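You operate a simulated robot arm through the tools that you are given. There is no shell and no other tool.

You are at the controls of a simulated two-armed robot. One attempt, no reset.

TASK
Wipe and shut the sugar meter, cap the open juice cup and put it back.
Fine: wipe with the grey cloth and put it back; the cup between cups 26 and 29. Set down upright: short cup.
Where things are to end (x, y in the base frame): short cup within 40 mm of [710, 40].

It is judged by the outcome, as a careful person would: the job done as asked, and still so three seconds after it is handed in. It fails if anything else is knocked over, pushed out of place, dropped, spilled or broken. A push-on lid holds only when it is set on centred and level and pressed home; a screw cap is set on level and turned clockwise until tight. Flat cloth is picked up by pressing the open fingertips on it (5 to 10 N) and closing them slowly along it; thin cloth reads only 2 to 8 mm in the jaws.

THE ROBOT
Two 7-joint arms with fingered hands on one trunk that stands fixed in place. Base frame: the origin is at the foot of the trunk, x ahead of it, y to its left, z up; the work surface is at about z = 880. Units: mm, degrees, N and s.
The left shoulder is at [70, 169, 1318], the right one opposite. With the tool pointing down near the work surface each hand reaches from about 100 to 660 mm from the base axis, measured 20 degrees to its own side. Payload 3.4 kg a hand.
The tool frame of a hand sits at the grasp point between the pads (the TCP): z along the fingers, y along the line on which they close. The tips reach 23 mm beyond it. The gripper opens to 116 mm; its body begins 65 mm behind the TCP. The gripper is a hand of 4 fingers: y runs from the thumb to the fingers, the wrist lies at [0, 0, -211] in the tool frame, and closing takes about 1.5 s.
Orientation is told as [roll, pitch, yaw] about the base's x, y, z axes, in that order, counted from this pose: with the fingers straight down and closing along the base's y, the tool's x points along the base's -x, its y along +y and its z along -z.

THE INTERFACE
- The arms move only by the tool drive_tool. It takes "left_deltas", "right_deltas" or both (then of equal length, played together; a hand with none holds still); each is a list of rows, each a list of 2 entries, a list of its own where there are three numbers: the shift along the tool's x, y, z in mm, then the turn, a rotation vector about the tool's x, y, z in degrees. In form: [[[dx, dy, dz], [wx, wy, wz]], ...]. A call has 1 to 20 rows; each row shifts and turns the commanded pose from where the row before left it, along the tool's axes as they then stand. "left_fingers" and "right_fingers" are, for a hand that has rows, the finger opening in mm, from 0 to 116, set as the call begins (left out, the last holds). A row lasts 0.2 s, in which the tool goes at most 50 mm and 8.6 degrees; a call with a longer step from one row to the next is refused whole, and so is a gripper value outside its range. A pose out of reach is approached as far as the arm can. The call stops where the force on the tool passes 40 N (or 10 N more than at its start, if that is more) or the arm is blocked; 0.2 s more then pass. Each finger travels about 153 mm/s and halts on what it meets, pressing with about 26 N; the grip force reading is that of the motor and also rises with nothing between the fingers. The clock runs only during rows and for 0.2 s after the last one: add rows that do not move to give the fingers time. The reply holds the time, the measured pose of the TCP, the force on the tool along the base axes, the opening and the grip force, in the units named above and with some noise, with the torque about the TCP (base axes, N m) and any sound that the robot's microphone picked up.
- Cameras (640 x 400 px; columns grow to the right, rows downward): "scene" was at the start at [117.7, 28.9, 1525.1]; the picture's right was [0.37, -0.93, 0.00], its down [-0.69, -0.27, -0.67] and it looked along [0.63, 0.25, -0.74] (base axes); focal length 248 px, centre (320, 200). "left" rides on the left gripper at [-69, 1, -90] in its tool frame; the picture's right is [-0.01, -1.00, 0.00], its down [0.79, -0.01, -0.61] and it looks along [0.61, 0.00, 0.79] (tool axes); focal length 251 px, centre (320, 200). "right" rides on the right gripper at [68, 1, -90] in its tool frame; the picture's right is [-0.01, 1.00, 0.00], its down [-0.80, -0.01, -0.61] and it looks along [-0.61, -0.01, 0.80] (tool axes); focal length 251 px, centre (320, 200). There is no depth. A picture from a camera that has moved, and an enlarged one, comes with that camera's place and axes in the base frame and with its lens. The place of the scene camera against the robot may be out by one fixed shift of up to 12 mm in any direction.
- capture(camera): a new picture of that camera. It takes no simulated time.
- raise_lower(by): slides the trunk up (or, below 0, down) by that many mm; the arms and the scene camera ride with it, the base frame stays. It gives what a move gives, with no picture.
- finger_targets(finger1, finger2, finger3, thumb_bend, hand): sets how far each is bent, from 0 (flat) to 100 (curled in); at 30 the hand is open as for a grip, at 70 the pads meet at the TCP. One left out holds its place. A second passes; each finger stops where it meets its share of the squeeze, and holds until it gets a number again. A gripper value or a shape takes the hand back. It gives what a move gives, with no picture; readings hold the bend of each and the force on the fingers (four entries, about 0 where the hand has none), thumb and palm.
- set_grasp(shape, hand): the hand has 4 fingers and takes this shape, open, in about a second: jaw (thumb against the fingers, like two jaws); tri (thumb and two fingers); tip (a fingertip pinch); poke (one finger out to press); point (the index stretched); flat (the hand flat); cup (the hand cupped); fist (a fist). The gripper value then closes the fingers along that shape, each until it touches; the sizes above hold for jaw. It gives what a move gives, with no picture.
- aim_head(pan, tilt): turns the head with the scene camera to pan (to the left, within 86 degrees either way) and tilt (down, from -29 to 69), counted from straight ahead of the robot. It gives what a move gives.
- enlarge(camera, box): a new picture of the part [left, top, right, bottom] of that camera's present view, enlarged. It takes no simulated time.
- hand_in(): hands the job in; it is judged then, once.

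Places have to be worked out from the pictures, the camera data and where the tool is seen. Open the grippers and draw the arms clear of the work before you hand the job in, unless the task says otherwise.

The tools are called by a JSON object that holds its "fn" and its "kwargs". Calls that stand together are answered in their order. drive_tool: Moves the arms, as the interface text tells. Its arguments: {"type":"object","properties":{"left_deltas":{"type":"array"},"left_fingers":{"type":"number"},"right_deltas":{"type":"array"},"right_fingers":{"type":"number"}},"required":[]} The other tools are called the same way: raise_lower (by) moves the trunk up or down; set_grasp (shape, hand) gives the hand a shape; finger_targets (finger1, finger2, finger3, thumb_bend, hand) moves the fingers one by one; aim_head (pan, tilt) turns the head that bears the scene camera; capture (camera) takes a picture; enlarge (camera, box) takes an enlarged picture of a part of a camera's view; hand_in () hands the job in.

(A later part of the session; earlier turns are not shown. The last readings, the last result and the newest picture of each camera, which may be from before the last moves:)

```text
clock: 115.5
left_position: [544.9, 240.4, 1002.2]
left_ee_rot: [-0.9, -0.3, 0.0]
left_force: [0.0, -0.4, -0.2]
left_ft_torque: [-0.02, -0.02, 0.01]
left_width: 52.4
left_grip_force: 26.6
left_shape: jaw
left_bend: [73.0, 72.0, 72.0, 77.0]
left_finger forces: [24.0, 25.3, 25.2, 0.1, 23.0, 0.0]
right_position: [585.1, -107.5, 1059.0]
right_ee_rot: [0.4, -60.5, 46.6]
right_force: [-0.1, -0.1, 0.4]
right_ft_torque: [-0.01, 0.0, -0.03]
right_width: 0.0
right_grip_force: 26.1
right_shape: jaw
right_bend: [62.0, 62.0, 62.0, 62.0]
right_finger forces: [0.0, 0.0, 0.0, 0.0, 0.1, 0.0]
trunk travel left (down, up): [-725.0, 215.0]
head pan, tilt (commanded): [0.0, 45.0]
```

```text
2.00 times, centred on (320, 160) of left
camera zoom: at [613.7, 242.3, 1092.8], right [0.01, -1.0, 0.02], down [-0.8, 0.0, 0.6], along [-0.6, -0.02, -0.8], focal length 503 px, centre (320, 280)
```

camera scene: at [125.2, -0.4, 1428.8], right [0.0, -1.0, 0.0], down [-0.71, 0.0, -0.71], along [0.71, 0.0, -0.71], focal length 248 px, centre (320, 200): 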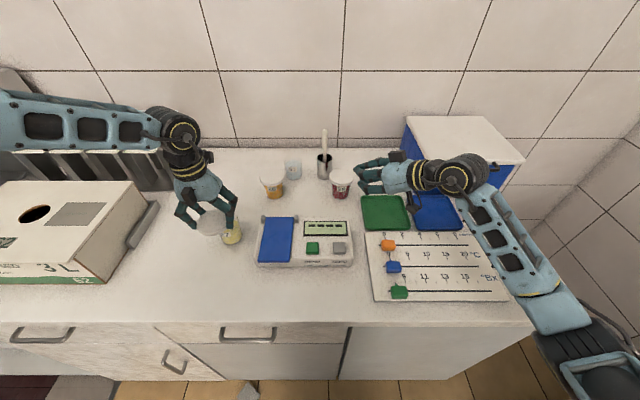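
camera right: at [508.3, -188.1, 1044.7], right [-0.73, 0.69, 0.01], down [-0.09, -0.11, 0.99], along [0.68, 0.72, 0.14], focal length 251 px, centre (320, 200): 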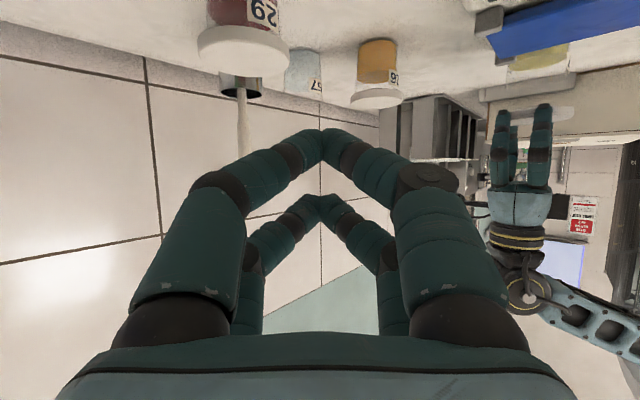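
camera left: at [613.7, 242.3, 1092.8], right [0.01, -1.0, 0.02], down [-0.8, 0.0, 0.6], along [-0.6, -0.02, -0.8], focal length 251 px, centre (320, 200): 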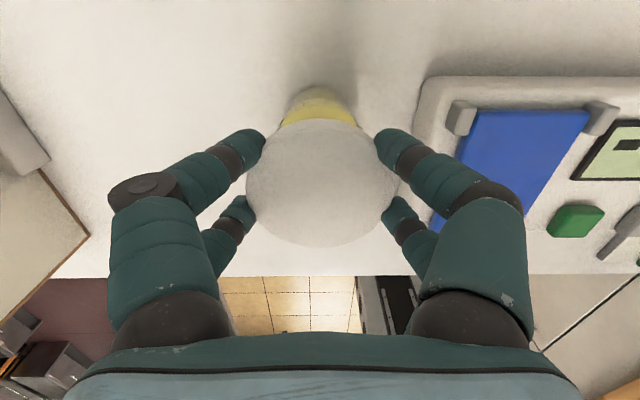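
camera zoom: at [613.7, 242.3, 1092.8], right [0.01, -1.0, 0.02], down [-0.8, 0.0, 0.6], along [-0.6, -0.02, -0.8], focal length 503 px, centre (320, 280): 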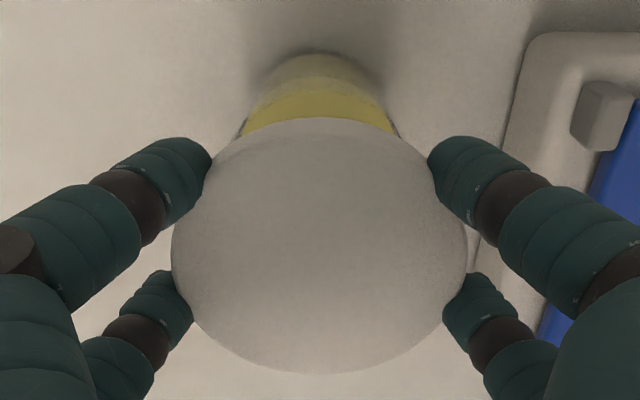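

Views agree that the lid is centred over the cup within 1–2 mm, with a slight +y offset. I'll shift −1.5 mm in y and lower to just above the rim, then re-check.

{"fn": "drive_tool", "kwargs": {"left_deltas": [[[0, -1.5, 0], [0, 0, 0]], [[0, 0, 8], [0, 0, 0]], [[0, 0, 8], [0, 0, 0]], [[0, 0, 5], [0, 0, 0]], [[0, 0, 0], [0, 0, 0]]]}}

{"fn": "enlarge", "kwargs": {"camera": "right", "box": [470, 20, 610, 160]}}

{"fn": "enlarge", "kwargs": {"camera": "left", "box": [230, 60, 410, 260]}}

{"fn": "enlarge", "kwargs": {"camera": "scene", "box": [180, 170, 280, 260]}}

```text
clock: 116.7
left_position: [546.7, 238.5, 983.0]
left_ee_rot: [-0.9, -0.4, -0.1]
left_force: [0.3, 0.8, 0.0]
left_ft_torque: [0.01, 0.01, -0.03]
left_width: 52.5
left_grip_force: 26.1
left_shape: jaw
left_bend: [73.0, 72.0, 72.0, 77.0]
left_finger forces: [24.0, 25.4, 25.4, 0.1, 23.2, 0.0]
right_position: [585.6, -106.9, 1059.6]
right_ee_rot: [0.5, -60.6, 46.5]
right_force: [0.2, 0.1, 0.9]
right_ft_torque: [-0.01, 0.02, 0.03]
right_width: 0.0
right_grip_force: 26.0
right_shape: jaw
right_bend: [62.0, 62.0, 62.0, 62.0]
right_finger forces: [0.0, 0.1, 0.1, 0.0, 0.1, 0.0]
trunk travel left (down, up): [-725.0, 215.0]
head pan, tilt (commanded): [0.0, 45.0]
```

```text
2.86 times, centred on (540, 90) of right
camera zoom: at [508.5, -188.0, 1044.6], right [-0.73, 0.69, 0.01], down [-0.09, -0.11, 0.99], along [0.68, 0.72, 0.14], focal length 718 px, centre (-309, 514)
```

zoom: 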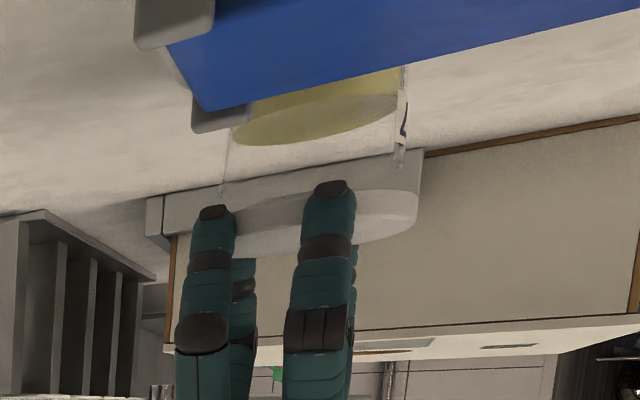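

```text
2.00 times, centred on (320, 160) of left
camera zoom: at [615.6, 240.6, 1071.7], right [0.01, -1.0, 0.02], down [-0.8, 0.0, 0.6], along [-0.6, -0.02, -0.8], focal length 503 px, centre (320, 280)
```

zoom: 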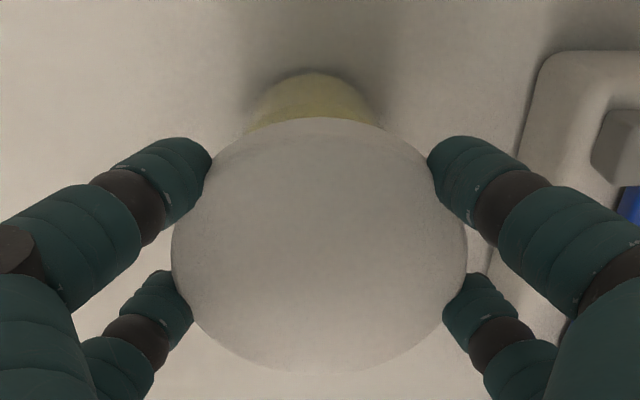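

```text
4.44 times, centred on (230, 215) of scene
camera zoom: at [125.7, -0.6, 1428.8], right [0.0, -1.0, 0.0], down [-0.71, 0.0, -0.71], along [0.71, 0.0, -0.71], focal length 1102 px, centre (720, 133)
```

zoom: 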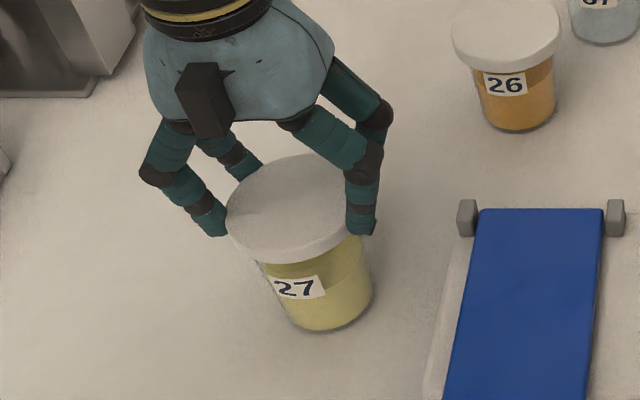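

I'll zoom tighter on the lid–rim relation from the scene camera before pressing.

{"fn": "enlarge", "kwargs": {"camera": "scene", "box": [195, 195, 255, 250]}}

{"fn": "enlarge", "kwargs": {"camera": "right", "box": [505, 40, 575, 110]}}

```text
7.27 times, centred on (225, 222) of scene
camera zoom: at [125.7, -0.6, 1428.8], right [0.0, -1.0, 0.0], down [-0.71, 0.0, -0.71], along [0.71, 0.0, -0.71], focal length 1803 px, centre (1011, 36)
```

zoom: 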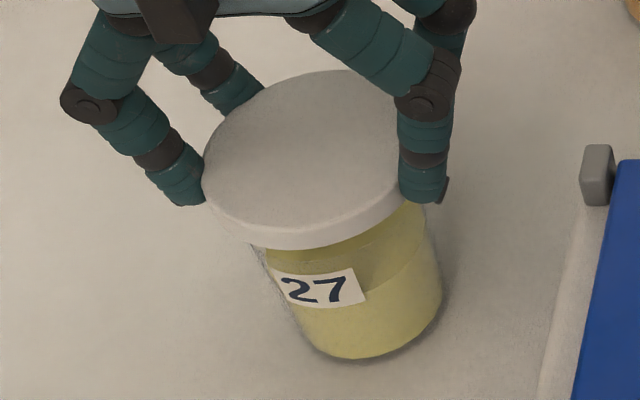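

```text
5.71 times, centred on (540, 75) of right
camera zoom: at [508.5, -188.0, 1044.6], right [-0.73, 0.69, 0.01], down [-0.09, -0.11, 0.99], along [0.68, 0.72, 0.14], focal length 1437 px, centre (-937, 914)
```

zoom: 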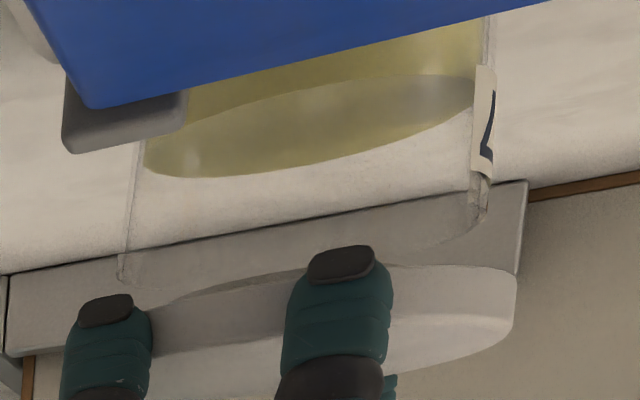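

Alignment looks within about 1 mm in all views. I'll lower the lid onto the rim in small steps watching the force.

{"fn": "drive_tool", "kwargs": {"left_deltas": [[[0, 0, 3], [0, 0, 0]], [[0, 0, 3], [0, 0, 0]], [[0, 0, 2], [0, 0, 0]], [[0, 0, 0], [0, 0, 0]]]}}

```text
clock: 117.7
left_position: [547.7, 238.8, 974.8]
left_ee_rot: [-0.9, -0.4, -0.2]
left_force: [0.8, -0.2, -0.8]
left_ft_torque: [0.03, 0.0, -0.01]
left_width: 52.7
left_grip_force: 25.8
left_shape: jaw
left_bend: [73.0, 72.0, 72.0, 77.0]
left_finger forces: [24.2, 25.4, 25.5, 0.0, 23.1, 0.0]
right_position: [585.4, -107.1, 1060.5]
right_ee_rot: [0.4, -60.5, 46.6]
right_force: [-0.4, 0.4, -1.3]
right_ft_torque: [-0.01, -0.02, 0.03]
right_width: 0.1
right_grip_force: 26.4
right_shape: jaw
right_bend: [62.0, 62.0, 62.0, 62.0]
right_finger forces: [0.0, 0.0, 0.1, 0.0, 0.0, 0.1]
trunk travel left (down, up): [-725.0, 215.0]
head pan, tilt (commanded): [0.0, 45.0]
```

{"fn": "enlarge", "kwargs": {"camera": "right", "box": [505, 40, 575, 110]}}

{"fn": "enlarge", "kwargs": {"camera": "scene", "box": [195, 195, 255, 250]}}

```text
5.71 times, centred on (540, 75) of right
camera zoom: at [508.6, -188.0, 1044.6], right [-0.73, 0.69, 0.01], down [-0.09, -0.11, 0.99], along [0.68, 0.72, 0.14], focal length 1437 px, centre (-937, 914)
```

zoom: 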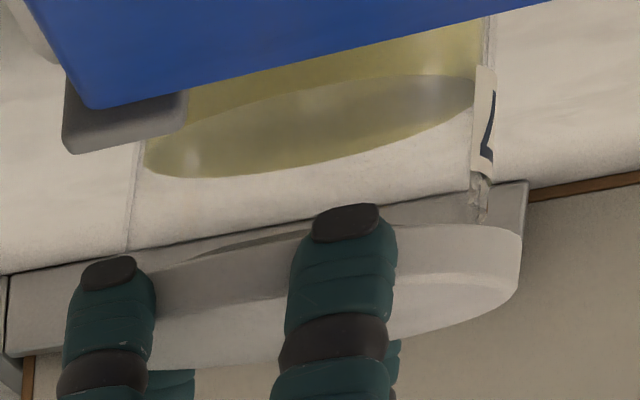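

```text
7.27 times, centred on (225, 222) of scene
camera zoom: at [125.7, -0.6, 1428.8], right [0.0, -1.0, 0.0], down [-0.71, 0.0, -0.71], along [0.71, 0.0, -0.71], focal length 1803 px, centre (1011, 36)
```

zoom: 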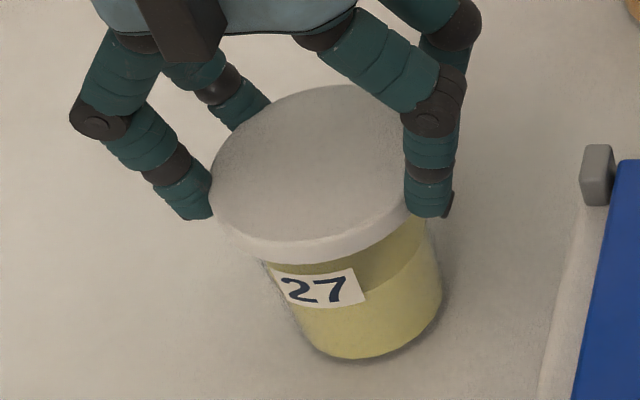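

Lid's lower edge is now at rim height and still centred. I'll continue down in 1.5 mm steps to engage the rim.

{"fn": "drive_tool", "kwargs": {"left_deltas": [[[0, 0, 1.5], [0, 0, 0]], [[0, 0, 1.5], [0, 0, 0]], [[0, 0, 1.5], [0, 0, 0]], [[0, 0, 0], [0, 0, 0]]]}}

```text
clock: 118.7
left_position: [548.4, 239.3, 968.1]
left_ee_rot: [-0.9, -0.4, -0.1]
left_force: [0.6, -0.1, 0.0]
left_ft_torque: [0.0, 0.0, 0.03]
left_width: 52.6
left_grip_force: 26.8
left_shape: jaw
left_bend: [73.0, 72.0, 72.0, 77.0]
left_finger forces: [24.1, 25.4, 25.5, 0.0, 23.1, 0.0]
right_position: [585.2, -107.7, 1059.4]
right_ee_rot: [0.4, -60.5, 46.6]
right_force: [-0.6, -0.5, 0.5]
right_ft_torque: [0.0, 0.03, 0.02]
right_width: 0.0
right_grip_force: 26.3
right_shape: jaw
right_bend: [62.0, 62.0, 62.0, 62.0]
right_finger forces: [0.1, 0.0, 0.0, 0.0, 0.1, 0.1]
trunk travel left (down, up): [-725.0, 215.0]
head pan, tilt (commanded): [0.0, 45.0]
```

{"fn": "enlarge", "kwargs": {"camera": "right", "box": [505, 40, 575, 110]}}

{"fn": "enlarge", "kwargs": {"camera": "left", "box": [230, 60, 410, 260]}}

```text
5.71 times, centred on (540, 75) of right
camera zoom: at [508.6, -188.0, 1044.6], right [-0.73, 0.69, 0.01], down [-0.09, -0.11, 0.99], along [0.68, 0.72, 0.14], focal length 1437 px, centre (-937, 914)
```

zoom: 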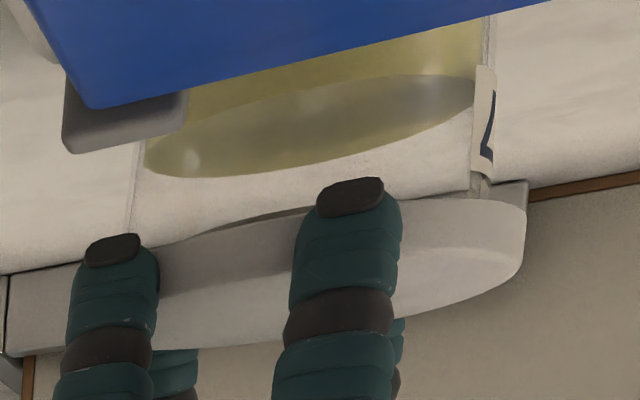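

```text
2.00 times, centred on (320, 160) of left
camera zoom: at [615.4, 241.2, 1059.3], right [0.01, -1.0, 0.02], down [-0.8, 0.0, 0.6], along [-0.6, -0.02, -0.8], focal length 503 px, centre (320, 280)
```

zoom: 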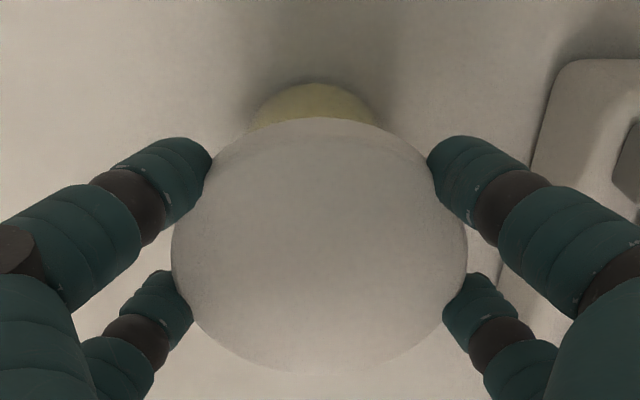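

The rim is now inside the lid with no side force. Continue pressing down gently.

{"fn": "drive_tool", "kwargs": {"left_deltas": [[[0, 0, 1.5], [0, 0, 0]], [[0, 0, 1.5], [0, 0, 0]], [[0, 0, 0], [0, 0, 0]]]}}

```text
clock: 119.5
left_position: [547.3, 239.5, 967.0]
left_ee_rot: [-0.9, -0.5, -0.1]
left_force: [2.3, 3.9, 9.6]
left_ft_torque: [0.19, 0.03, -0.04]
left_width: 52.3
left_grip_force: 26.1
left_shape: jaw
left_bend: [73.0, 72.0, 72.0, 77.0]
left_finger forces: [26.8, 27.7, 25.5, 0.1, 23.6, 0.0]
right_position: [585.9, -106.8, 1060.5]
right_ee_rot: [0.5, -60.6, 46.7]
right_force: [-0.5, 0.0, -0.7]
right_ft_torque: [0.01, 0.01, 0.03]
right_width: 0.1
right_grip_force: 26.3
right_shape: jaw
right_bend: [62.0, 62.0, 62.0, 62.0]
right_finger forces: [0.0, 0.1, 0.0, 0.0, 0.0, 0.1]
trunk travel left (down, up): [-725.0, 215.0]
head pan, tilt (commanded): [0.0, 45.0]
heard: snap
```

A snap was heard at about 10 N. I'll look at how the lid sits before pressing further.

{"fn": "enlarge", "kwargs": {"camera": "scene", "box": [195, 195, 255, 250]}}

{"fn": "enlarge", "kwargs": {"camera": "right", "box": [505, 40, 575, 110]}}

```text
7.27 times, centred on (225, 222) of scene
camera zoom: at [124.5, -0.3, 1429.0], right [0.0, -1.0, 0.0], down [-0.71, 0.0, -0.71], along [0.71, 0.0, -0.71], focal length 1803 px, centre (1011, 36)
```

zoom: 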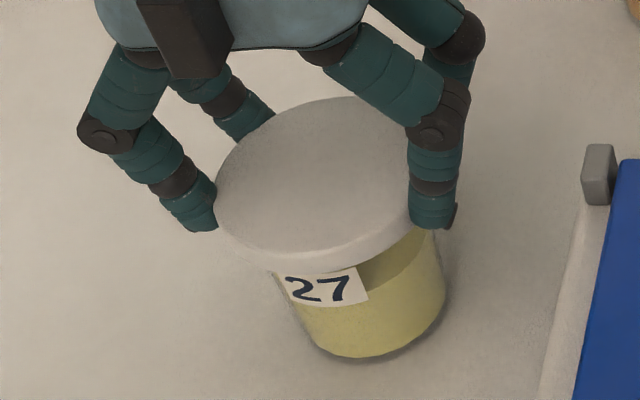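

```text
5.71 times, centred on (540, 75) of right
camera zoom: at [507.7, -187.7, 1045.2], right [-0.73, 0.69, 0.01], down [-0.09, -0.11, 0.99], along [0.68, 0.72, 0.14], focal length 1437 px, centre (-937, 914)
```

zoom: 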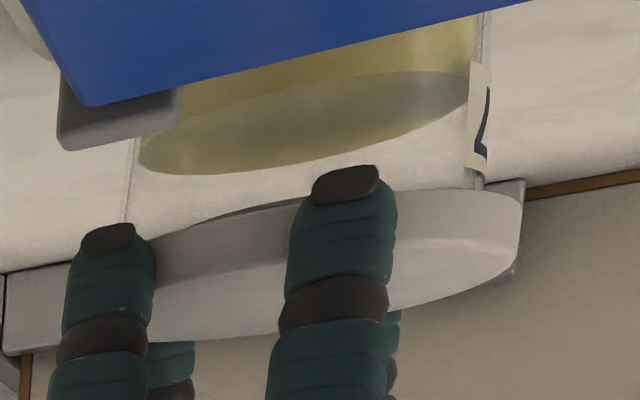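

The lid looks level and seated. I'll press about 1.5 mm more to confirm it is fully home.

{"fn": "drive_tool", "kwargs": {"left_deltas": [[[0, 0, 0.8], [0, 0, 0]], [[0, 0, 0.7], [0, 0, 0]], [[0, 0, 0], [0, 0, 0]]]}}

```text
clock: 120.3
left_position: [547.0, 239.8, 966.8]
left_ee_rot: [-0.9, -0.6, -0.1]
left_force: [6.3, 6.0, 24.2]
left_ft_torque: [0.34, -0.06, -0.08]
left_width: 52.1
left_grip_force: 25.9
left_shape: jaw
left_bend: [73.0, 72.0, 72.0, 78.0]
left_finger forces: [29.6, 28.8, 26.0, 0.0, 24.5, 0.0]
right_position: [584.1, -108.4, 1061.7]
right_ee_rot: [0.3, -60.7, 46.7]
right_force: [0.9, 0.3, -0.3]
right_ft_torque: [0.03, 0.0, 0.02]
right_width: 0.0
right_grip_force: 26.2
right_shape: jaw
right_bend: [62.0, 62.0, 62.0, 62.0]
right_finger forces: [0.1, 0.0, 0.1, 0.0, 0.0, 0.1]
trunk travel left (down, up): [-725.0, 215.0]
head pan, tilt (commanded): [0.0, 45.0]
```

Force rose to 24 N without movement: the lid is home. I'll relieve the pressure, open the fingers, and lift the left hand off.

{"fn": "drive_tool", "kwargs": {"left_deltas": [[[0, 0, -1.5], [0, 0, 0]], [[0, 0, -1], [0, 0, 0]], [[0, 0, 0], [0, 0, 0]]]}}

{"fn": "drive_tool", "kwargs": {"left_deltas": [[[0, 0, 0], [0, 0, 0]], [[0, 0, 0], [0, 0, 0]]], "left_fingers": 80}}

{"fn": "drive_tool", "kwargs": {"left_deltas": [[[0, 0, -10], [0, 0, 0]], [[0, 0, -20], [0, 0, 0]], [[0, 0, -30], [0, 0, 0]], [[0, 0, -30], [0, 0, 0]], [[0, 0, 0], [0, 0, 0]]]}}

{"fn": "enlarge", "kwargs": {"camera": "scene", "box": [170, 170, 270, 260]}}

{"fn": "capture", "kwargs": {"camera": "left"}}

```text
clock: 121.1
left_position: [545.3, 238.9, 966.3]
left_ee_rot: [-0.9, -0.4, -0.1]
left_force: [4.5, 2.8, 13.8]
left_ft_torque: [0.12, -0.03, -0.02]
left_width: 52.1
left_grip_force: 26.3
left_shape: jaw
left_bend: [73.0, 72.0, 72.0, 78.0]
left_finger forces: [28.0, 28.0, 26.9, 0.0, 24.7, 0.0]
right_position: [585.0, -106.7, 1059.8]
right_ee_rot: [0.4, -60.6, 46.7]
right_force: [-0.1, -0.5, 0.1]
right_ft_torque: [-0.02, 0.01, -0.03]
right_width: 0.0
right_grip_force: 26.3
right_shape: jaw
right_bend: [62.0, 62.0, 62.0, 62.0]
right_finger forces: [0.0, 0.0, 0.1, 0.0, 0.1, 0.0]
trunk travel left (down, up): [-725.0, 215.0]
head pan, tilt (commanded): [0.0, 45.0]
```

```text
clock: 121.7
left_position: [548.2, 238.4, 964.1]
left_ee_rot: [-0.9, -0.3, -0.1]
left_force: [-0.1, 0.4, -0.2]
left_ft_torque: [0.01, 0.0, 0.01]
left_width: 79.8
left_grip_force: 0.0
left_shape: jaw
left_bend: [68.0, 68.0, 68.0, 67.0]
left_finger forces: [0.1, 0.0, 0.0, 0.1, 0.1, 0.0]
right_position: [587.1, -106.4, 1059.6]
right_ee_rot: [0.5, -60.4, 46.6]
right_force: [0.2, 0.1, -0.8]
right_ft_torque: [0.01, -0.02, 0.0]
right_width: 0.1
right_grip_force: 26.1
right_shape: jaw
right_bend: [62.0, 62.0, 62.0, 62.0]
right_finger forces: [0.1, 0.0, 0.0, 0.0, 0.1, 0.1]
trunk travel left (down, up): [-725.0, 215.0]
head pan, tilt (commanded): [0.0, 45.0]
```

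```text
clock: 122.9
left_position: [548.0, 241.1, 1055.6]
left_ee_rot: [-0.9, -0.3, -0.1]
left_force: [-1.0, -0.1, -0.4]
left_ft_torque: [0.01, 0.0, 0.05]
left_width: 79.6
left_grip_force: 0.0
left_shape: jaw
left_bend: [68.0, 68.0, 68.0, 67.0]
left_finger forces: [0.1, 0.0, 0.0, 0.0, 0.0, 0.0]
right_position: [586.7, -107.3, 1060.1]
right_ee_rot: [0.5, -60.5, 46.5]
right_force: [0.0, -0.2, 0.2]
right_ft_torque: [-0.05, 0.05, 0.03]
right_width: 0.0
right_grip_force: 25.9
right_shape: jaw
right_bend: [62.0, 62.0, 62.0, 62.0]
right_finger forces: [0.0, 0.0, 0.0, 0.0, 0.1, 0.0]
trunk travel left (down, up): [-725.0, 215.0]
head pan, tilt (commanded): [0.0, 45.0]
```

```text
4.44 times, centred on (220, 215) of scene
camera zoom: at [126.1, -0.4, 1428.7], right [0.0, -1.0, 0.0], down [-0.71, 0.0, -0.71], along [0.71, 0.0, -0.71], focal length 1102 px, centre (764, 133)
```

zoom: 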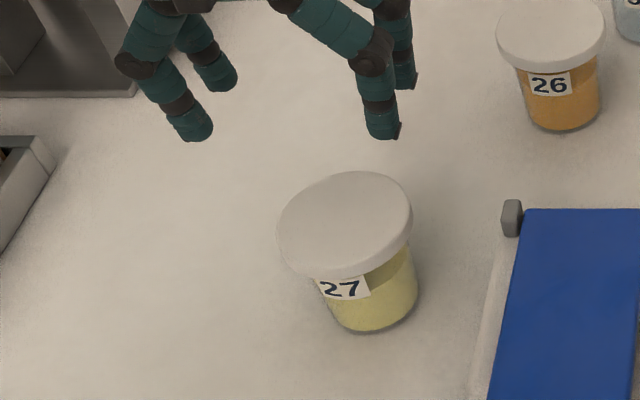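

```text
taken
camera left: at [616.2, 242.8, 1146.2], right [0.01, -1.0, 0.02], down [-0.8, 0.0, 0.6], along [-0.6, -0.02, -0.8], focal length 251 px, centre (320, 200)
```

left: 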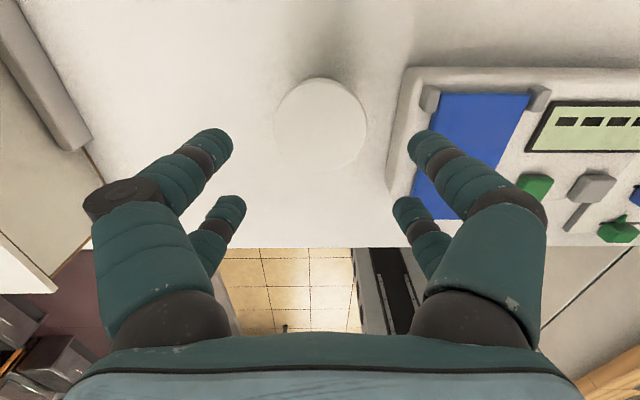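

Cup 27 is capped and the left hand is clear. The right arm can't conveniently grasp the cup beside the meter, so I'll use the left hand to move it in front of the meter first. I'll centre over the cup with 88 mm opening and descend past the lid.

{"fn": "drive_tool", "kwargs": {"left_deltas": [[[6.5, -1.5, 10], [0, 0, 0]], [[0, 0, 25], [0, 0, 0]], [[0, 0, 25], [0, 0, 0]], [[0, 0, 20], [0, 0, 0]], [[0, 0, 0], [0, 0, 0]]], "left_fingers": 88}}

{"fn": "capture", "kwargs": {"camera": "left"}}

{"fn": "enlarge", "kwargs": {"camera": "scene", "box": [180, 180, 280, 270]}}

```text
clock: 124.1
left_position: [541.5, 238.1, 975.9]
left_ee_rot: [-0.9, -0.4, 0.0]
left_force: [0.3, -0.7, -0.2]
left_ft_torque: [-0.02, 0.01, 0.01]
left_width: 87.7
left_grip_force: 0.0
left_shape: jaw
left_bend: [62.0, 62.0, 62.0, 62.0]
left_finger forces: [0.0, 0.1, 0.1, 0.0, 0.0, 0.0]
right_position: [585.8, -107.0, 1060.1]
right_ee_rot: [0.5, -60.5, 46.6]
right_force: [0.5, 0.5, -0.3]
right_ft_torque: [0.03, 0.03, -0.01]
right_width: 0.0
right_grip_force: 26.2
right_shape: jaw
right_bend: [62.0, 62.0, 62.0, 62.0]
right_finger forces: [0.1, 0.0, 0.0, 0.0, 0.1, 0.0]
trunk travel left (down, up): [-725.0, 215.0]
head pan, tilt (commanded): [0.0, 45.0]
```

```text
taken
camera left: at [610.0, 239.7, 1066.8], right [0.01, -1.0, 0.02], down [-0.8, 0.0, 0.6], along [-0.6, -0.02, -0.8], focal length 251 px, centre (320, 200)
```

left: 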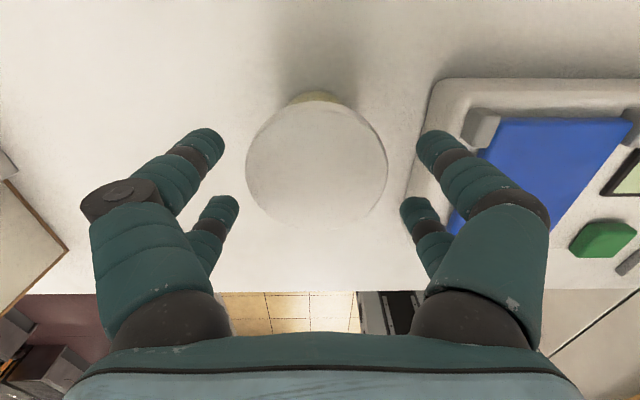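

```text
4.44 times, centred on (230, 225) of scene
camera zoom: at [125.6, -0.7, 1428.8], right [0.0, -1.0, 0.0], down [-0.71, 0.0, -0.71], along [0.71, 0.0, -0.71], focal length 1102 px, centre (720, 89)
```

zoom: 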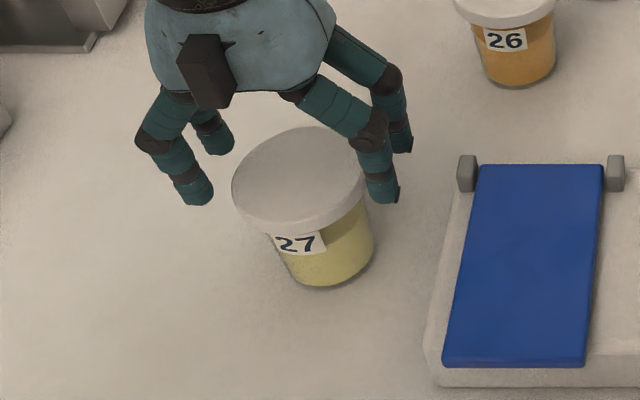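

The lid is about 2 mm toward +y of the hand centre. I'll shift and descend past the lid.

{"fn": "drive_tool", "kwargs": {"left_deltas": [[[1, 2, 0], [0, 0, 0]], [[0, 0, 8], [0, 0, 0]], [[0, 0, 10], [0, 0, 0]], [[0, 0, 12], [0, 0, 0]], [[0, 0, 0], [0, 0, 0]]], "left_fingers": 90}}

{"fn": "capture", "kwargs": {"camera": "left"}}

{"fn": "enlarge", "kwargs": {"camera": "scene", "box": [180, 180, 280, 270]}}

{"fn": "enlarge", "kwargs": {"camera": "right", "box": [470, 20, 610, 160]}}

```text
clock: 125.3
left_position: [540.0, 239.5, 946.9]
left_ee_rot: [-0.9, -0.4, -0.1]
left_force: [0.1, 0.0, 0.2]
left_ft_torque: [0.01, 0.0, 0.01]
left_width: 89.8
left_grip_force: 0.1
left_shape: jaw
left_bend: [61.0, 61.0, 61.0, 61.0]
left_finger forces: [0.0, 0.1, 0.0, 0.0, 0.0, 0.1]
right_position: [586.1, -107.1, 1059.3]
right_ee_rot: [0.5, -60.5, 46.7]
right_force: [0.2, 0.2, -0.8]
right_ft_torque: [0.0, 0.01, -0.02]
right_width: 0.0
right_grip_force: 26.2
right_shape: jaw
right_bend: [62.0, 62.0, 62.0, 62.0]
right_finger forces: [0.0, 0.1, 0.1, 0.0, 0.0, 0.0]
trunk travel left (down, up): [-725.0, 215.0]
head pan, tilt (commanded): [0.0, 45.0]
```

```text
taken
camera left: at [608.8, 241.8, 1037.3], right [0.01, -1.0, 0.02], down [-0.8, 0.0, 0.6], along [-0.6, -0.02, -0.8], focal length 251 px, centre (320, 200)
```

left: 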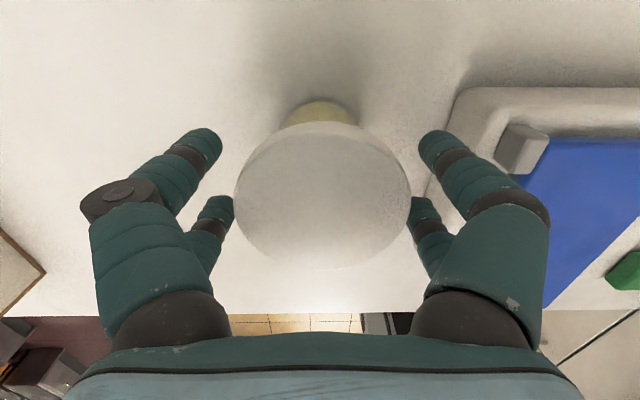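

```text
4.44 times, centred on (230, 225) of scene
camera zoom: at [125.6, -0.7, 1428.8], right [0.0, -1.0, 0.0], down [-0.71, 0.0, -0.71], along [0.71, 0.0, -0.71], focal length 1102 px, centre (720, 89)
```

zoom: 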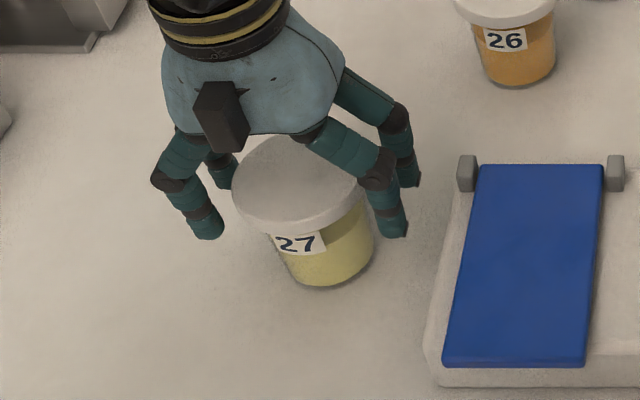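

```text
2.86 times, centred on (540, 90) of right
camera zoom: at [508.5, -188.1, 1044.6], right [-0.73, 0.69, 0.01], down [-0.09, -0.11, 0.99], along [0.68, 0.72, 0.14], focal length 718 px, centre (-309, 514)
```

zoom: 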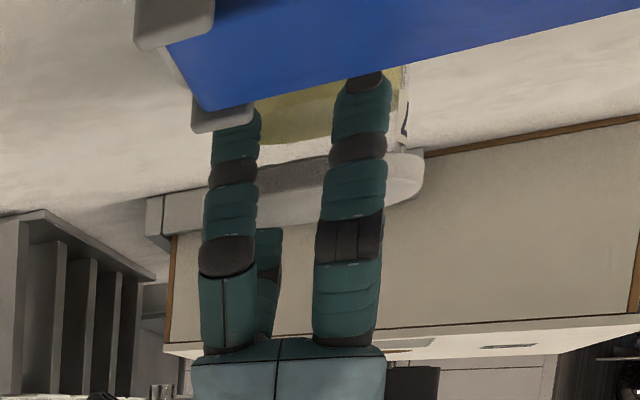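

Digits are around the lid with even margins. I'll narrow to 66 mm and go down beside the cup body.

{"fn": "drive_tool", "kwargs": {"left_deltas": [[[0, 0, 8], [0, 0, 0]], [[0, 0, 8], [0, 0, 0]], [[0, 0, 8], [0, 0, 0]], [[0, 0, 8], [0, 0, 0]], [[0, 0, 5], [0, 0, 0]], [[0, 0, 0], [0, 0, 0]]], "left_fingers": 70}}

{"fn": "capture", "kwargs": {"camera": "left"}}

{"fn": "enlarge", "kwargs": {"camera": "right", "box": [470, 20, 610, 160]}}

```text
clock: 126.7
left_position: [526.0, 245.4, 919.6]
left_ee_rot: [-0.9, -0.7, -0.1]
left_force: [4.6, -2.8, 11.9]
left_ft_torque: [-0.39, -0.06, 0.14]
left_width: 71.9
left_grip_force: 0.1
left_shape: jaw
left_bend: [71.0, 71.0, 71.0, 72.0]
left_finger forces: [0.1, 0.0, 0.1, 0.0, 10.8, 0.0]
left hand out of reach, approached as far as the arm can: row 1, 2, 3, 4
right_position: [585.1, -108.6, 1059.4]
right_ee_rot: [0.5, -60.7, 46.4]
right_force: [0.2, -0.2, 0.1]
right_ft_torque: [0.01, 0.0, -0.01]
right_width: 0.1
right_grip_force: 25.6
right_shape: jaw
right_bend: [62.0, 62.0, 62.0, 62.0]
right_finger forces: [0.0, 0.1, 0.0, 0.1, 0.0, 0.1]
trunk travel left (down, up): [-725.0, 215.0]
head pan, tilt (commanded): [0.0, 45.0]
```

```text
taken
camera left: at [594.1, 246.9, 1010.3], right [0.01, -1.0, 0.02], down [-0.8, 0.0, 0.6], along [-0.6, -0.02, -0.8], focal length 251 px, centre (320, 200)
```

left: 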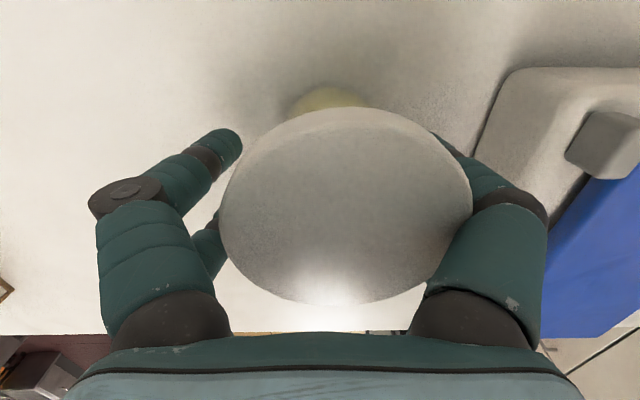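

```text
2.86 times, centred on (540, 90) of right
camera zoom: at [508.0, -189.3, 1044.8], right [-0.73, 0.69, 0.01], down [-0.09, -0.11, 0.99], along [0.68, 0.72, 0.14], focal length 718 px, centre (-309, 514)
```

zoom: 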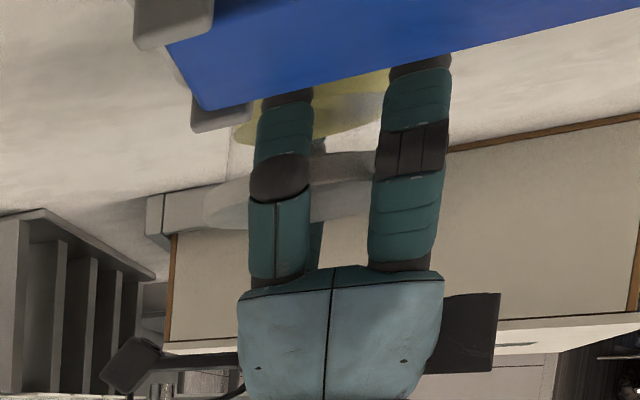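

The arm ran out of reach going down and the hand drifted, pressing on the lid (12 N). I'll raise straight up right away and re-check.

{"fn": "drive_tool", "kwargs": {"left_deltas": [[[0, 0, -5], [0, 0, 0]], [[0, 0, -5], [0, 0, 0]], [[0, 0, 0], [0, 0, 0]]]}}

{"fn": "enlarge", "kwargs": {"camera": "scene", "box": [180, 180, 280, 270]}}

{"fn": "capture", "kwargs": {"camera": "left"}}

```text
clock: 127.5
left_position: [527.0, 246.0, 927.3]
left_ee_rot: [-0.9, -0.4, -0.1]
left_force: [-0.2, -1.0, 0.4]
left_ft_torque: [0.01, -0.01, 0.02]
left_width: 70.7
left_grip_force: 0.0
left_shape: jaw
left_bend: [71.0, 71.0, 71.0, 72.0]
left_finger forces: [0.0, 0.0, 0.0, 0.0, 0.2, 0.0]
right_position: [587.2, -108.3, 1060.3]
right_ee_rot: [0.5, -60.5, 46.6]
right_force: [-0.3, -0.3, 0.7]
right_ft_torque: [-0.01, -0.02, 0.0]
right_width: 0.0
right_grip_force: 25.8
right_shape: jaw
right_bend: [62.0, 62.0, 62.0, 62.0]
right_finger forces: [0.1, 0.1, 0.0, 0.0, 0.0, 0.0]
trunk travel left (down, up): [-725.0, 215.0]
head pan, tilt (commanded): [0.0, 45.0]
```

```text
4.44 times, centred on (230, 225) of scene
camera zoom: at [125.7, -0.8, 1428.7], right [0.0, -1.0, 0.0], down [-0.71, 0.0, -0.71], along [0.71, 0.0, -0.71], focal length 1102 px, centre (720, 89)
```

zoom: 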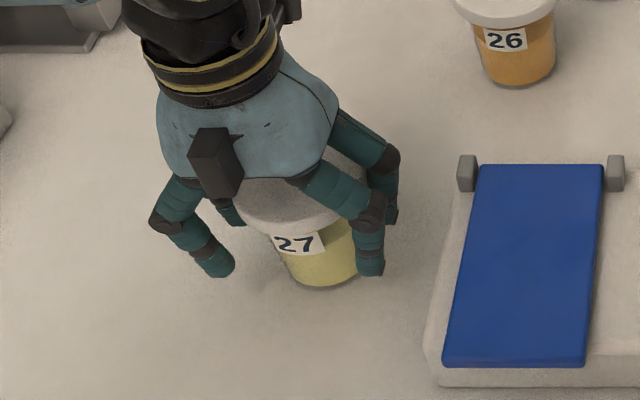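

```text
taken
camera left: at [596.4, 247.0, 1017.6], right [0.01, -1.0, 0.02], down [-0.8, 0.0, 0.6], along [-0.6, -0.02, -0.8], focal length 251 px, centre (320, 200)
```

left: 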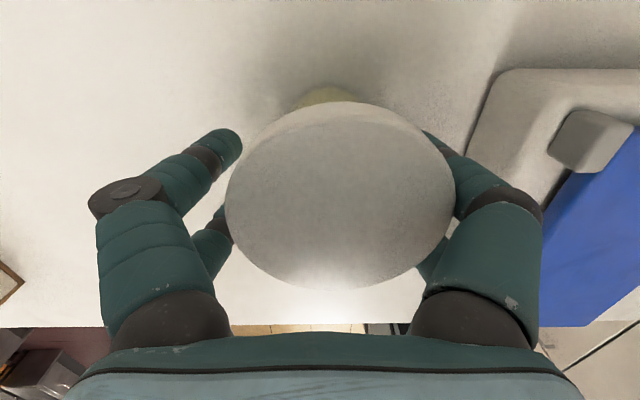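

The cup is still in place and undamaged. I'll open wide first (so the tips don't hook the lid), then raise clear.

{"fn": "drive_tool", "kwargs": {"left_deltas": [[[0, -2, 0], [0, 0, 0]], [[0, -2, 0], [0, 0, 0]], [[0, 0, 0], [0, 0, 0]]], "left_fingers": 104}}

{"fn": "capture", "kwargs": {"camera": "left"}}

```text
clock: 128.3
left_position: [527.4, 241.4, 927.4]
left_ee_rot: [-0.9, -0.2, -0.2]
left_force: [0.1, 0.7, 0.2]
left_ft_torque: [-0.04, -0.02, -0.01]
left_width: 103.8
left_grip_force: 0.1
left_shape: jaw
left_bend: [48.0, 48.0, 48.0, 48.0]
left_finger forces: [0.1, 0.0, 0.1, 0.0, 0.0, 0.0]
right_position: [586.0, -106.4, 1060.6]
right_ee_rot: [0.5, -60.4, 46.7]
right_force: [0.5, -1.0, -0.5]
right_ft_torque: [-0.01, 0.03, 0.0]
right_width: 0.0
right_grip_force: 26.4
right_shape: jaw
right_bend: [62.0, 62.0, 62.0, 62.0]
right_finger forces: [0.1, 0.0, 0.0, 0.1, 0.1, 0.0]
trunk travel left (down, up): [-725.0, 215.0]
head pan, tilt (commanded): [0.0, 45.0]
```

```text
taken
camera left: at [596.7, 243.3, 1017.3], right [0.01, -1.0, 0.02], down [-0.8, 0.0, 0.6], along [-0.6, -0.02, -0.8], focal length 251 px, centre (320, 200)
```

left: 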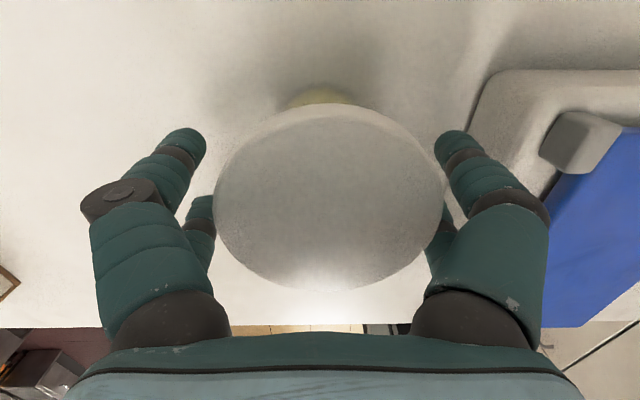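

Clear on both sides. Raise the left hand up.

{"fn": "drive_tool", "kwargs": {"left_deltas": [[[0, -2, -12], [0, 0, 0]], [[0, 0, -20], [0, 0, 0]], [[0, 0, -30], [0, 0, 0]], [[0, 0, -30], [0, 0, 0]], [[0, 0, -30], [0, 0, 0]], [[0, 0, 0], [0, 0, 0]]]}}

{"fn": "capture", "kwargs": {"camera": "left"}}

{"fn": "enlarge", "kwargs": {"camera": "scene", "box": [180, 180, 280, 270]}}

```text
clock: 129.7
left_position: [526.5, 242.4, 1050.2]
left_ee_rot: [-0.9, -0.4, -0.1]
left_force: [0.4, 0.5, 0.2]
left_ft_torque: [0.01, 0.01, -0.04]
left_width: 103.7
left_grip_force: 0.0
left_shape: jaw
left_bend: [48.0, 48.0, 48.0, 48.0]
left_finger forces: [0.0, 0.1, 0.0, 0.0, 0.0, 0.0]
right_position: [586.2, -108.1, 1059.2]
right_ee_rot: [0.5, -60.6, 46.5]
right_force: [-0.4, 1.4, 0.5]
right_ft_torque: [0.0, -0.01, 0.0]
right_width: 0.1
right_grip_force: 26.3
right_shape: jaw
right_bend: [62.0, 62.0, 62.0, 62.0]
right_finger forces: [0.0, 0.0, 0.0, 0.0, 0.1, 0.0]
trunk travel left (down, up): [-725.0, 215.0]
head pan, tilt (commanded): [0.0, 45.0]
```

```text
taken
camera left: at [596.2, 243.6, 1140.4], right [0.01, -1.0, 0.02], down [-0.8, 0.0, 0.6], along [-0.6, -0.02, -0.8], focal length 251 px, centre (320, 200)
```

left: 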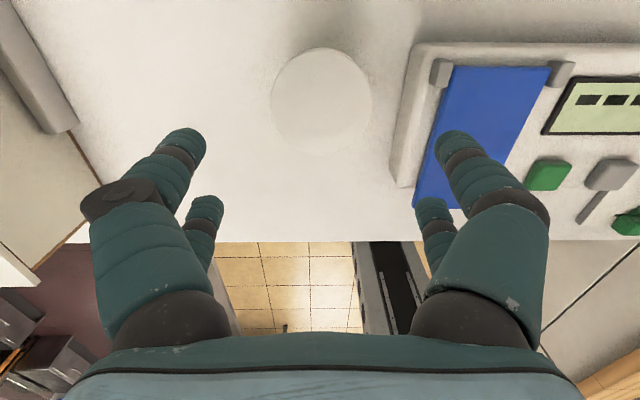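

```text
4.44 times, centred on (230, 225) of scene
camera zoom: at [126.1, -0.5, 1428.7], right [0.0, -1.0, 0.0], down [-0.71, 0.0, -0.71], along [0.71, 0.0, -0.71], focal length 1102 px, centre (720, 89)
```

zoom: 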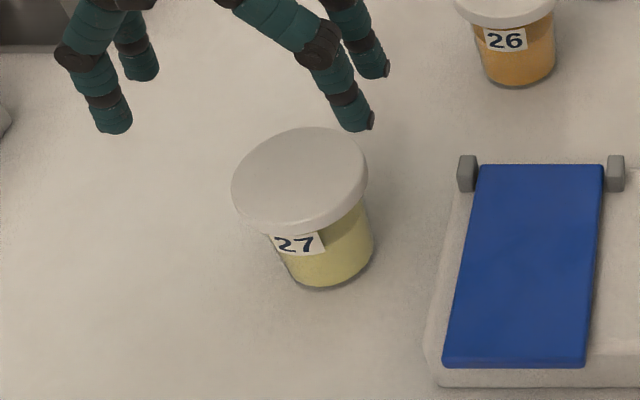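

Cup and lid are intact. The left arm needs a lower trunk to reach down there. First I'll raise the right hand (to lift its elbow clear of the counter) and the left a bit, then lower the trunk by 70.

{"fn": "drive_tool", "kwargs": {"left_deltas": [[[0, 0, -15], [0, 0, 0]], [[0, 0, -15], [0, 0, 0]], [[0, 0, -10], [0, 0, 0]], [[0, 0, 0], [0, 0, 0]], [[0, 0, 0], [0, 0, 0]]], "right_deltas": [[[-32.6, 0, -18.5], [0, 0, 0]], [[-32.6, 0, -18.5], [0, 0, 0]], [[-32.6, 0, -18.5], [0, 0, 0]], [[-32.6, 0, -18.5], [0, 0, 0]], [[0, 0, 0], [0, 0, 0]]]}}

{"fn": "capture", "kwargs": {"camera": "scene"}}

```text
clock: 130.9
left_position: [528.4, 241.2, 1090.6]
left_ee_rot: [-1.0, -0.4, -0.2]
left_force: [-0.1, 0.3, -0.1]
left_ft_torque: [0.0, 0.0, 0.0]
left_width: 103.9
left_grip_force: 0.1
left_shape: jaw
left_bend: [48.0, 48.0, 48.0, 48.0]
left_finger forces: [0.0, 0.0, 0.0, 0.1, 0.0, 0.1]
right_position: [586.8, -107.5, 1212.6]
right_ee_rot: [0.5, -60.5, 46.5]
right_force: [-0.4, -0.5, 0.4]
right_ft_torque: [0.06, -0.03, -0.02]
right_width: 0.0
right_grip_force: 26.1
right_shape: jaw
right_bend: [62.0, 62.0, 62.0, 62.0]
right_finger forces: [0.0, 0.0, 0.1, 0.0, 0.0, 0.1]
trunk travel left (down, up): [-725.0, 215.0]
head pan, tilt (commanded): [0.0, 45.0]
```

```text
taken
camera scene: at [125.9, -0.8, 1428.8], right [0.0, -1.0, 0.0], down [-0.71, 0.0, -0.71], along [0.71, 0.0, -0.71], focal length 248 px, centre (320, 200)
```

scene: 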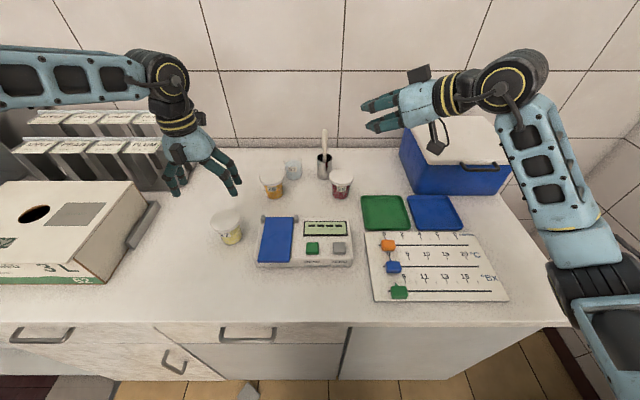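

{"fn": "raise_lower", "kwargs": {"by": -75}}

{"fn": "drive_tool", "kwargs": {"left_deltas": [[[-12.5, -2, 5], [0, 0, 0]], [[0, 0, 15], [0, 0, 0]], [[0, 0, 15], [0, 0, 0]], [[0, 0, 0], [0, 0, 0]]], "left_fingers": 92}}

{"fn": "capture", "kwargs": {"camera": "left"}}

```text
clock: 132.1
left_position: [527.5, 241.3, 1014.5]
left_ee_rot: [-0.8, -0.4, -0.1]
left_force: [-0.4, -0.3, -0.5]
left_ft_torque: [-0.04, -0.02, -0.03]
left_width: 104.1
left_grip_force: 0.0
left_shape: jaw
left_bend: [48.0, 48.0, 48.0, 48.0]
left_finger forces: [0.1, 0.1, 0.0, 0.0, 0.1, 0.0]
right_position: [586.2, -107.3, 1137.6]
right_ee_rot: [0.5, -60.6, 46.6]
right_force: [-0.8, 0.1, -0.9]
right_ft_torque: [0.05, 0.01, -0.01]
right_width: 0.0
right_grip_force: 25.7
right_shape: jaw
right_bend: [62.0, 62.0, 62.0, 62.0]
right_finger forces: [0.0, 0.0, 0.0, 0.0, 0.0, 0.0]
trunk travel left (down, up): [-650.0, 290.0]
head pan, tilt (commanded): [0.0, 45.0]
```

```text
clock: 133.1
left_position: [540.7, 238.9, 981.2]
left_ee_rot: [-0.9, -0.4, -0.1]
left_force: [1.0, 0.4, -0.2]
left_ft_torque: [-0.04, 0.0, -0.03]
left_width: 92.4
left_grip_force: 0.0
left_shape: jaw
left_bend: [59.0, 59.0, 59.0, 59.0]
left_finger forces: [0.1, 0.0, 0.0, 0.0, 0.0, 0.0]
right_position: [586.3, -107.3, 1137.2]
right_ee_rot: [0.5, -60.4, 46.6]
right_force: [-0.4, -0.3, -0.2]
right_ft_torque: [0.01, 0.0, 0.02]
right_width: 0.0
right_grip_force: 25.9
right_shape: jaw
right_bend: [62.0, 62.0, 62.0, 62.0]
right_finger forces: [0.1, 0.0, 0.0, 0.1, 0.0, 0.0]
trunk travel left (down, up): [-650.0, 290.0]
head pan, tilt (commanded): [0.0, 45.0]
```

```text
taken
camera left: at [608.1, 240.2, 1070.9], right [0.01, -1.0, 0.02], down [-0.8, 0.0, 0.6], along [-0.6, -0.02, -0.8], focal length 251 px, centre (320, 200)
```

left: 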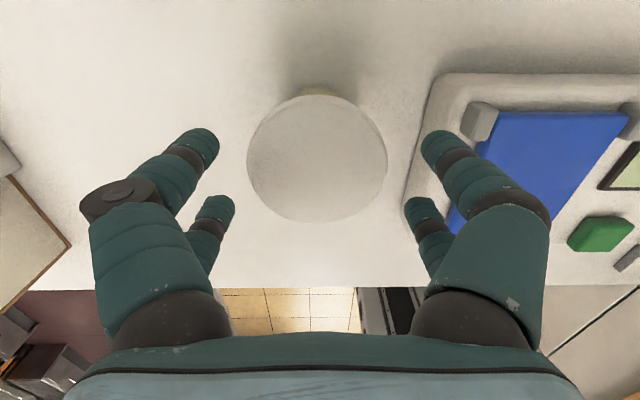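

Centred. I'll descend past the lid, checking for reach limits on the way.

{"fn": "drive_tool", "kwargs": {"left_deltas": [[[-1, 1.5, 6], [0, 0, 0]], [[0, 0, 10], [0, 0, 0]], [[0, 0, 10], [0, 0, 0]], [[0, 0, 10], [0, 0, 0]], [[0, 0, 0], [0, 0, 0]]]}}

{"fn": "capture", "kwargs": {"camera": "left"}}

```text
clock: 134.2
left_position: [541.7, 239.9, 944.7]
left_ee_rot: [-0.9, -0.4, -0.1]
left_force: [-0.7, -0.6, -0.5]
left_ft_torque: [-0.01, 0.01, 0.01]
left_width: 92.3
left_grip_force: 0.0
left_shape: jaw
left_bend: [59.0, 59.0, 59.0, 59.0]
left_finger forces: [0.1, 0.0, 0.0, 0.1, 0.0, 0.0]
right_position: [586.8, -107.5, 1137.0]
right_ee_rot: [0.5, -60.5, 46.6]
right_force: [0.3, 0.6, -0.3]
right_ft_torque: [0.01, 0.0, -0.04]
right_width: 0.1
right_grip_force: 26.2
right_shape: jaw
right_bend: [62.0, 62.0, 62.0, 62.0]
right_finger forces: [0.0, 0.0, 0.0, 0.1, 0.0, 0.0]
trunk travel left (down, up): [-650.0, 290.0]
head pan, tilt (commanded): [0.0, 45.0]
```

```text
taken
camera left: at [610.3, 241.5, 1035.5], right [0.01, -1.0, 0.02], down [-0.8, 0.0, 0.6], along [-0.6, -0.02, -0.8], focal length 251 px, centre (320, 200)
```

left: 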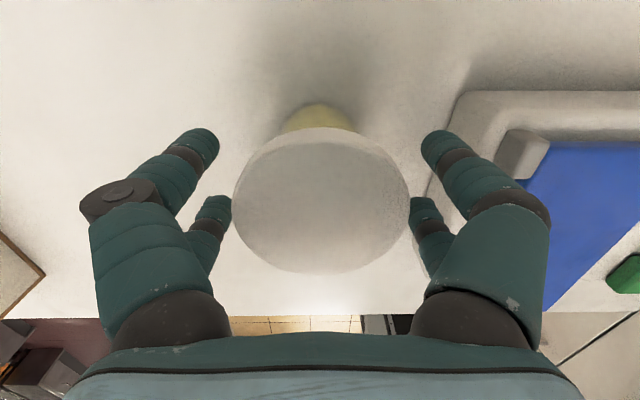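

{"fn": "drive_tool", "kwargs": {"left_deltas": [[[0, 0, 8], [0, 0, 0]], [[0, 0, 8], [0, 0, 0]], [[0, 0, 8], [0, 0, 0]], [[0, 0, 0], [0, 0, 0]]], "left_fingers": 88}}

{"fn": "capture", "kwargs": {"camera": "left"}}

{"fn": "enlarge", "kwargs": {"camera": "scene", "box": [180, 160, 290, 260]}}

```text
clock: 135.2
left_position: [542.0, 239.0, 920.7]
left_ee_rot: [-0.9, -0.4, -0.1]
left_force: [0.5, -0.3, 0.1]
left_ft_torque: [0.04, 0.0, 0.02]
left_width: 88.3
left_grip_force: 0.1
left_shape: jaw
left_bend: [62.0, 62.0, 62.0, 62.0]
left_finger forces: [0.1, 0.0, 0.0, 0.0, 0.0, 0.0]
right_position: [586.7, -106.7, 1137.5]
right_ee_rot: [0.5, -60.5, 46.7]
right_force: [0.3, -0.4, -0.3]
right_ft_torque: [-0.01, -0.03, -0.02]
right_width: 0.0
right_grip_force: 26.3
right_shape: jaw
right_bend: [62.0, 62.0, 62.0, 62.0]
right_finger forces: [0.0, 0.0, 0.0, 0.0, 0.1, 0.0]
trunk travel left (down, up): [-650.0, 290.0]
head pan, tilt (commanded): [0.0, 45.0]
```

```text
taken
camera left: at [610.0, 241.1, 1010.8], right [0.01, -1.0, 0.02], down [-0.8, 0.0, 0.6], along [-0.6, -0.02, -0.8], focal length 251 px, centre (320, 200)
```

left: 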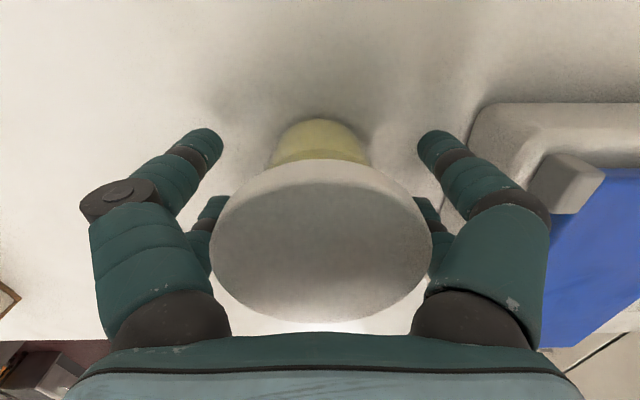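

```text
4.00 times, centred on (235, 210) of scene
camera zoom: at [125.6, -0.6, 1353.8], right [0.0, -1.0, 0.0], down [-0.71, 0.0, -0.71], along [0.71, 0.0, -0.71], focal length 992 px, centre (660, 160)
```

zoom: 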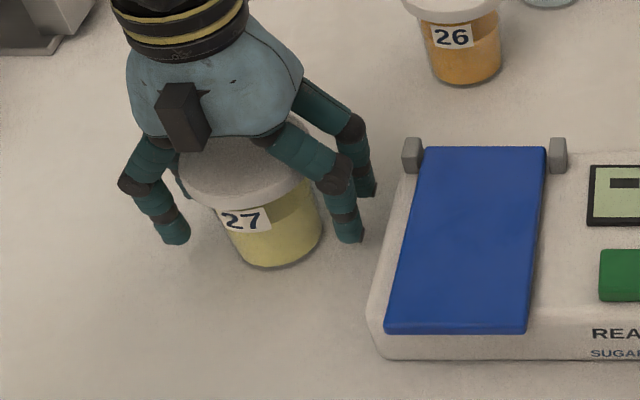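

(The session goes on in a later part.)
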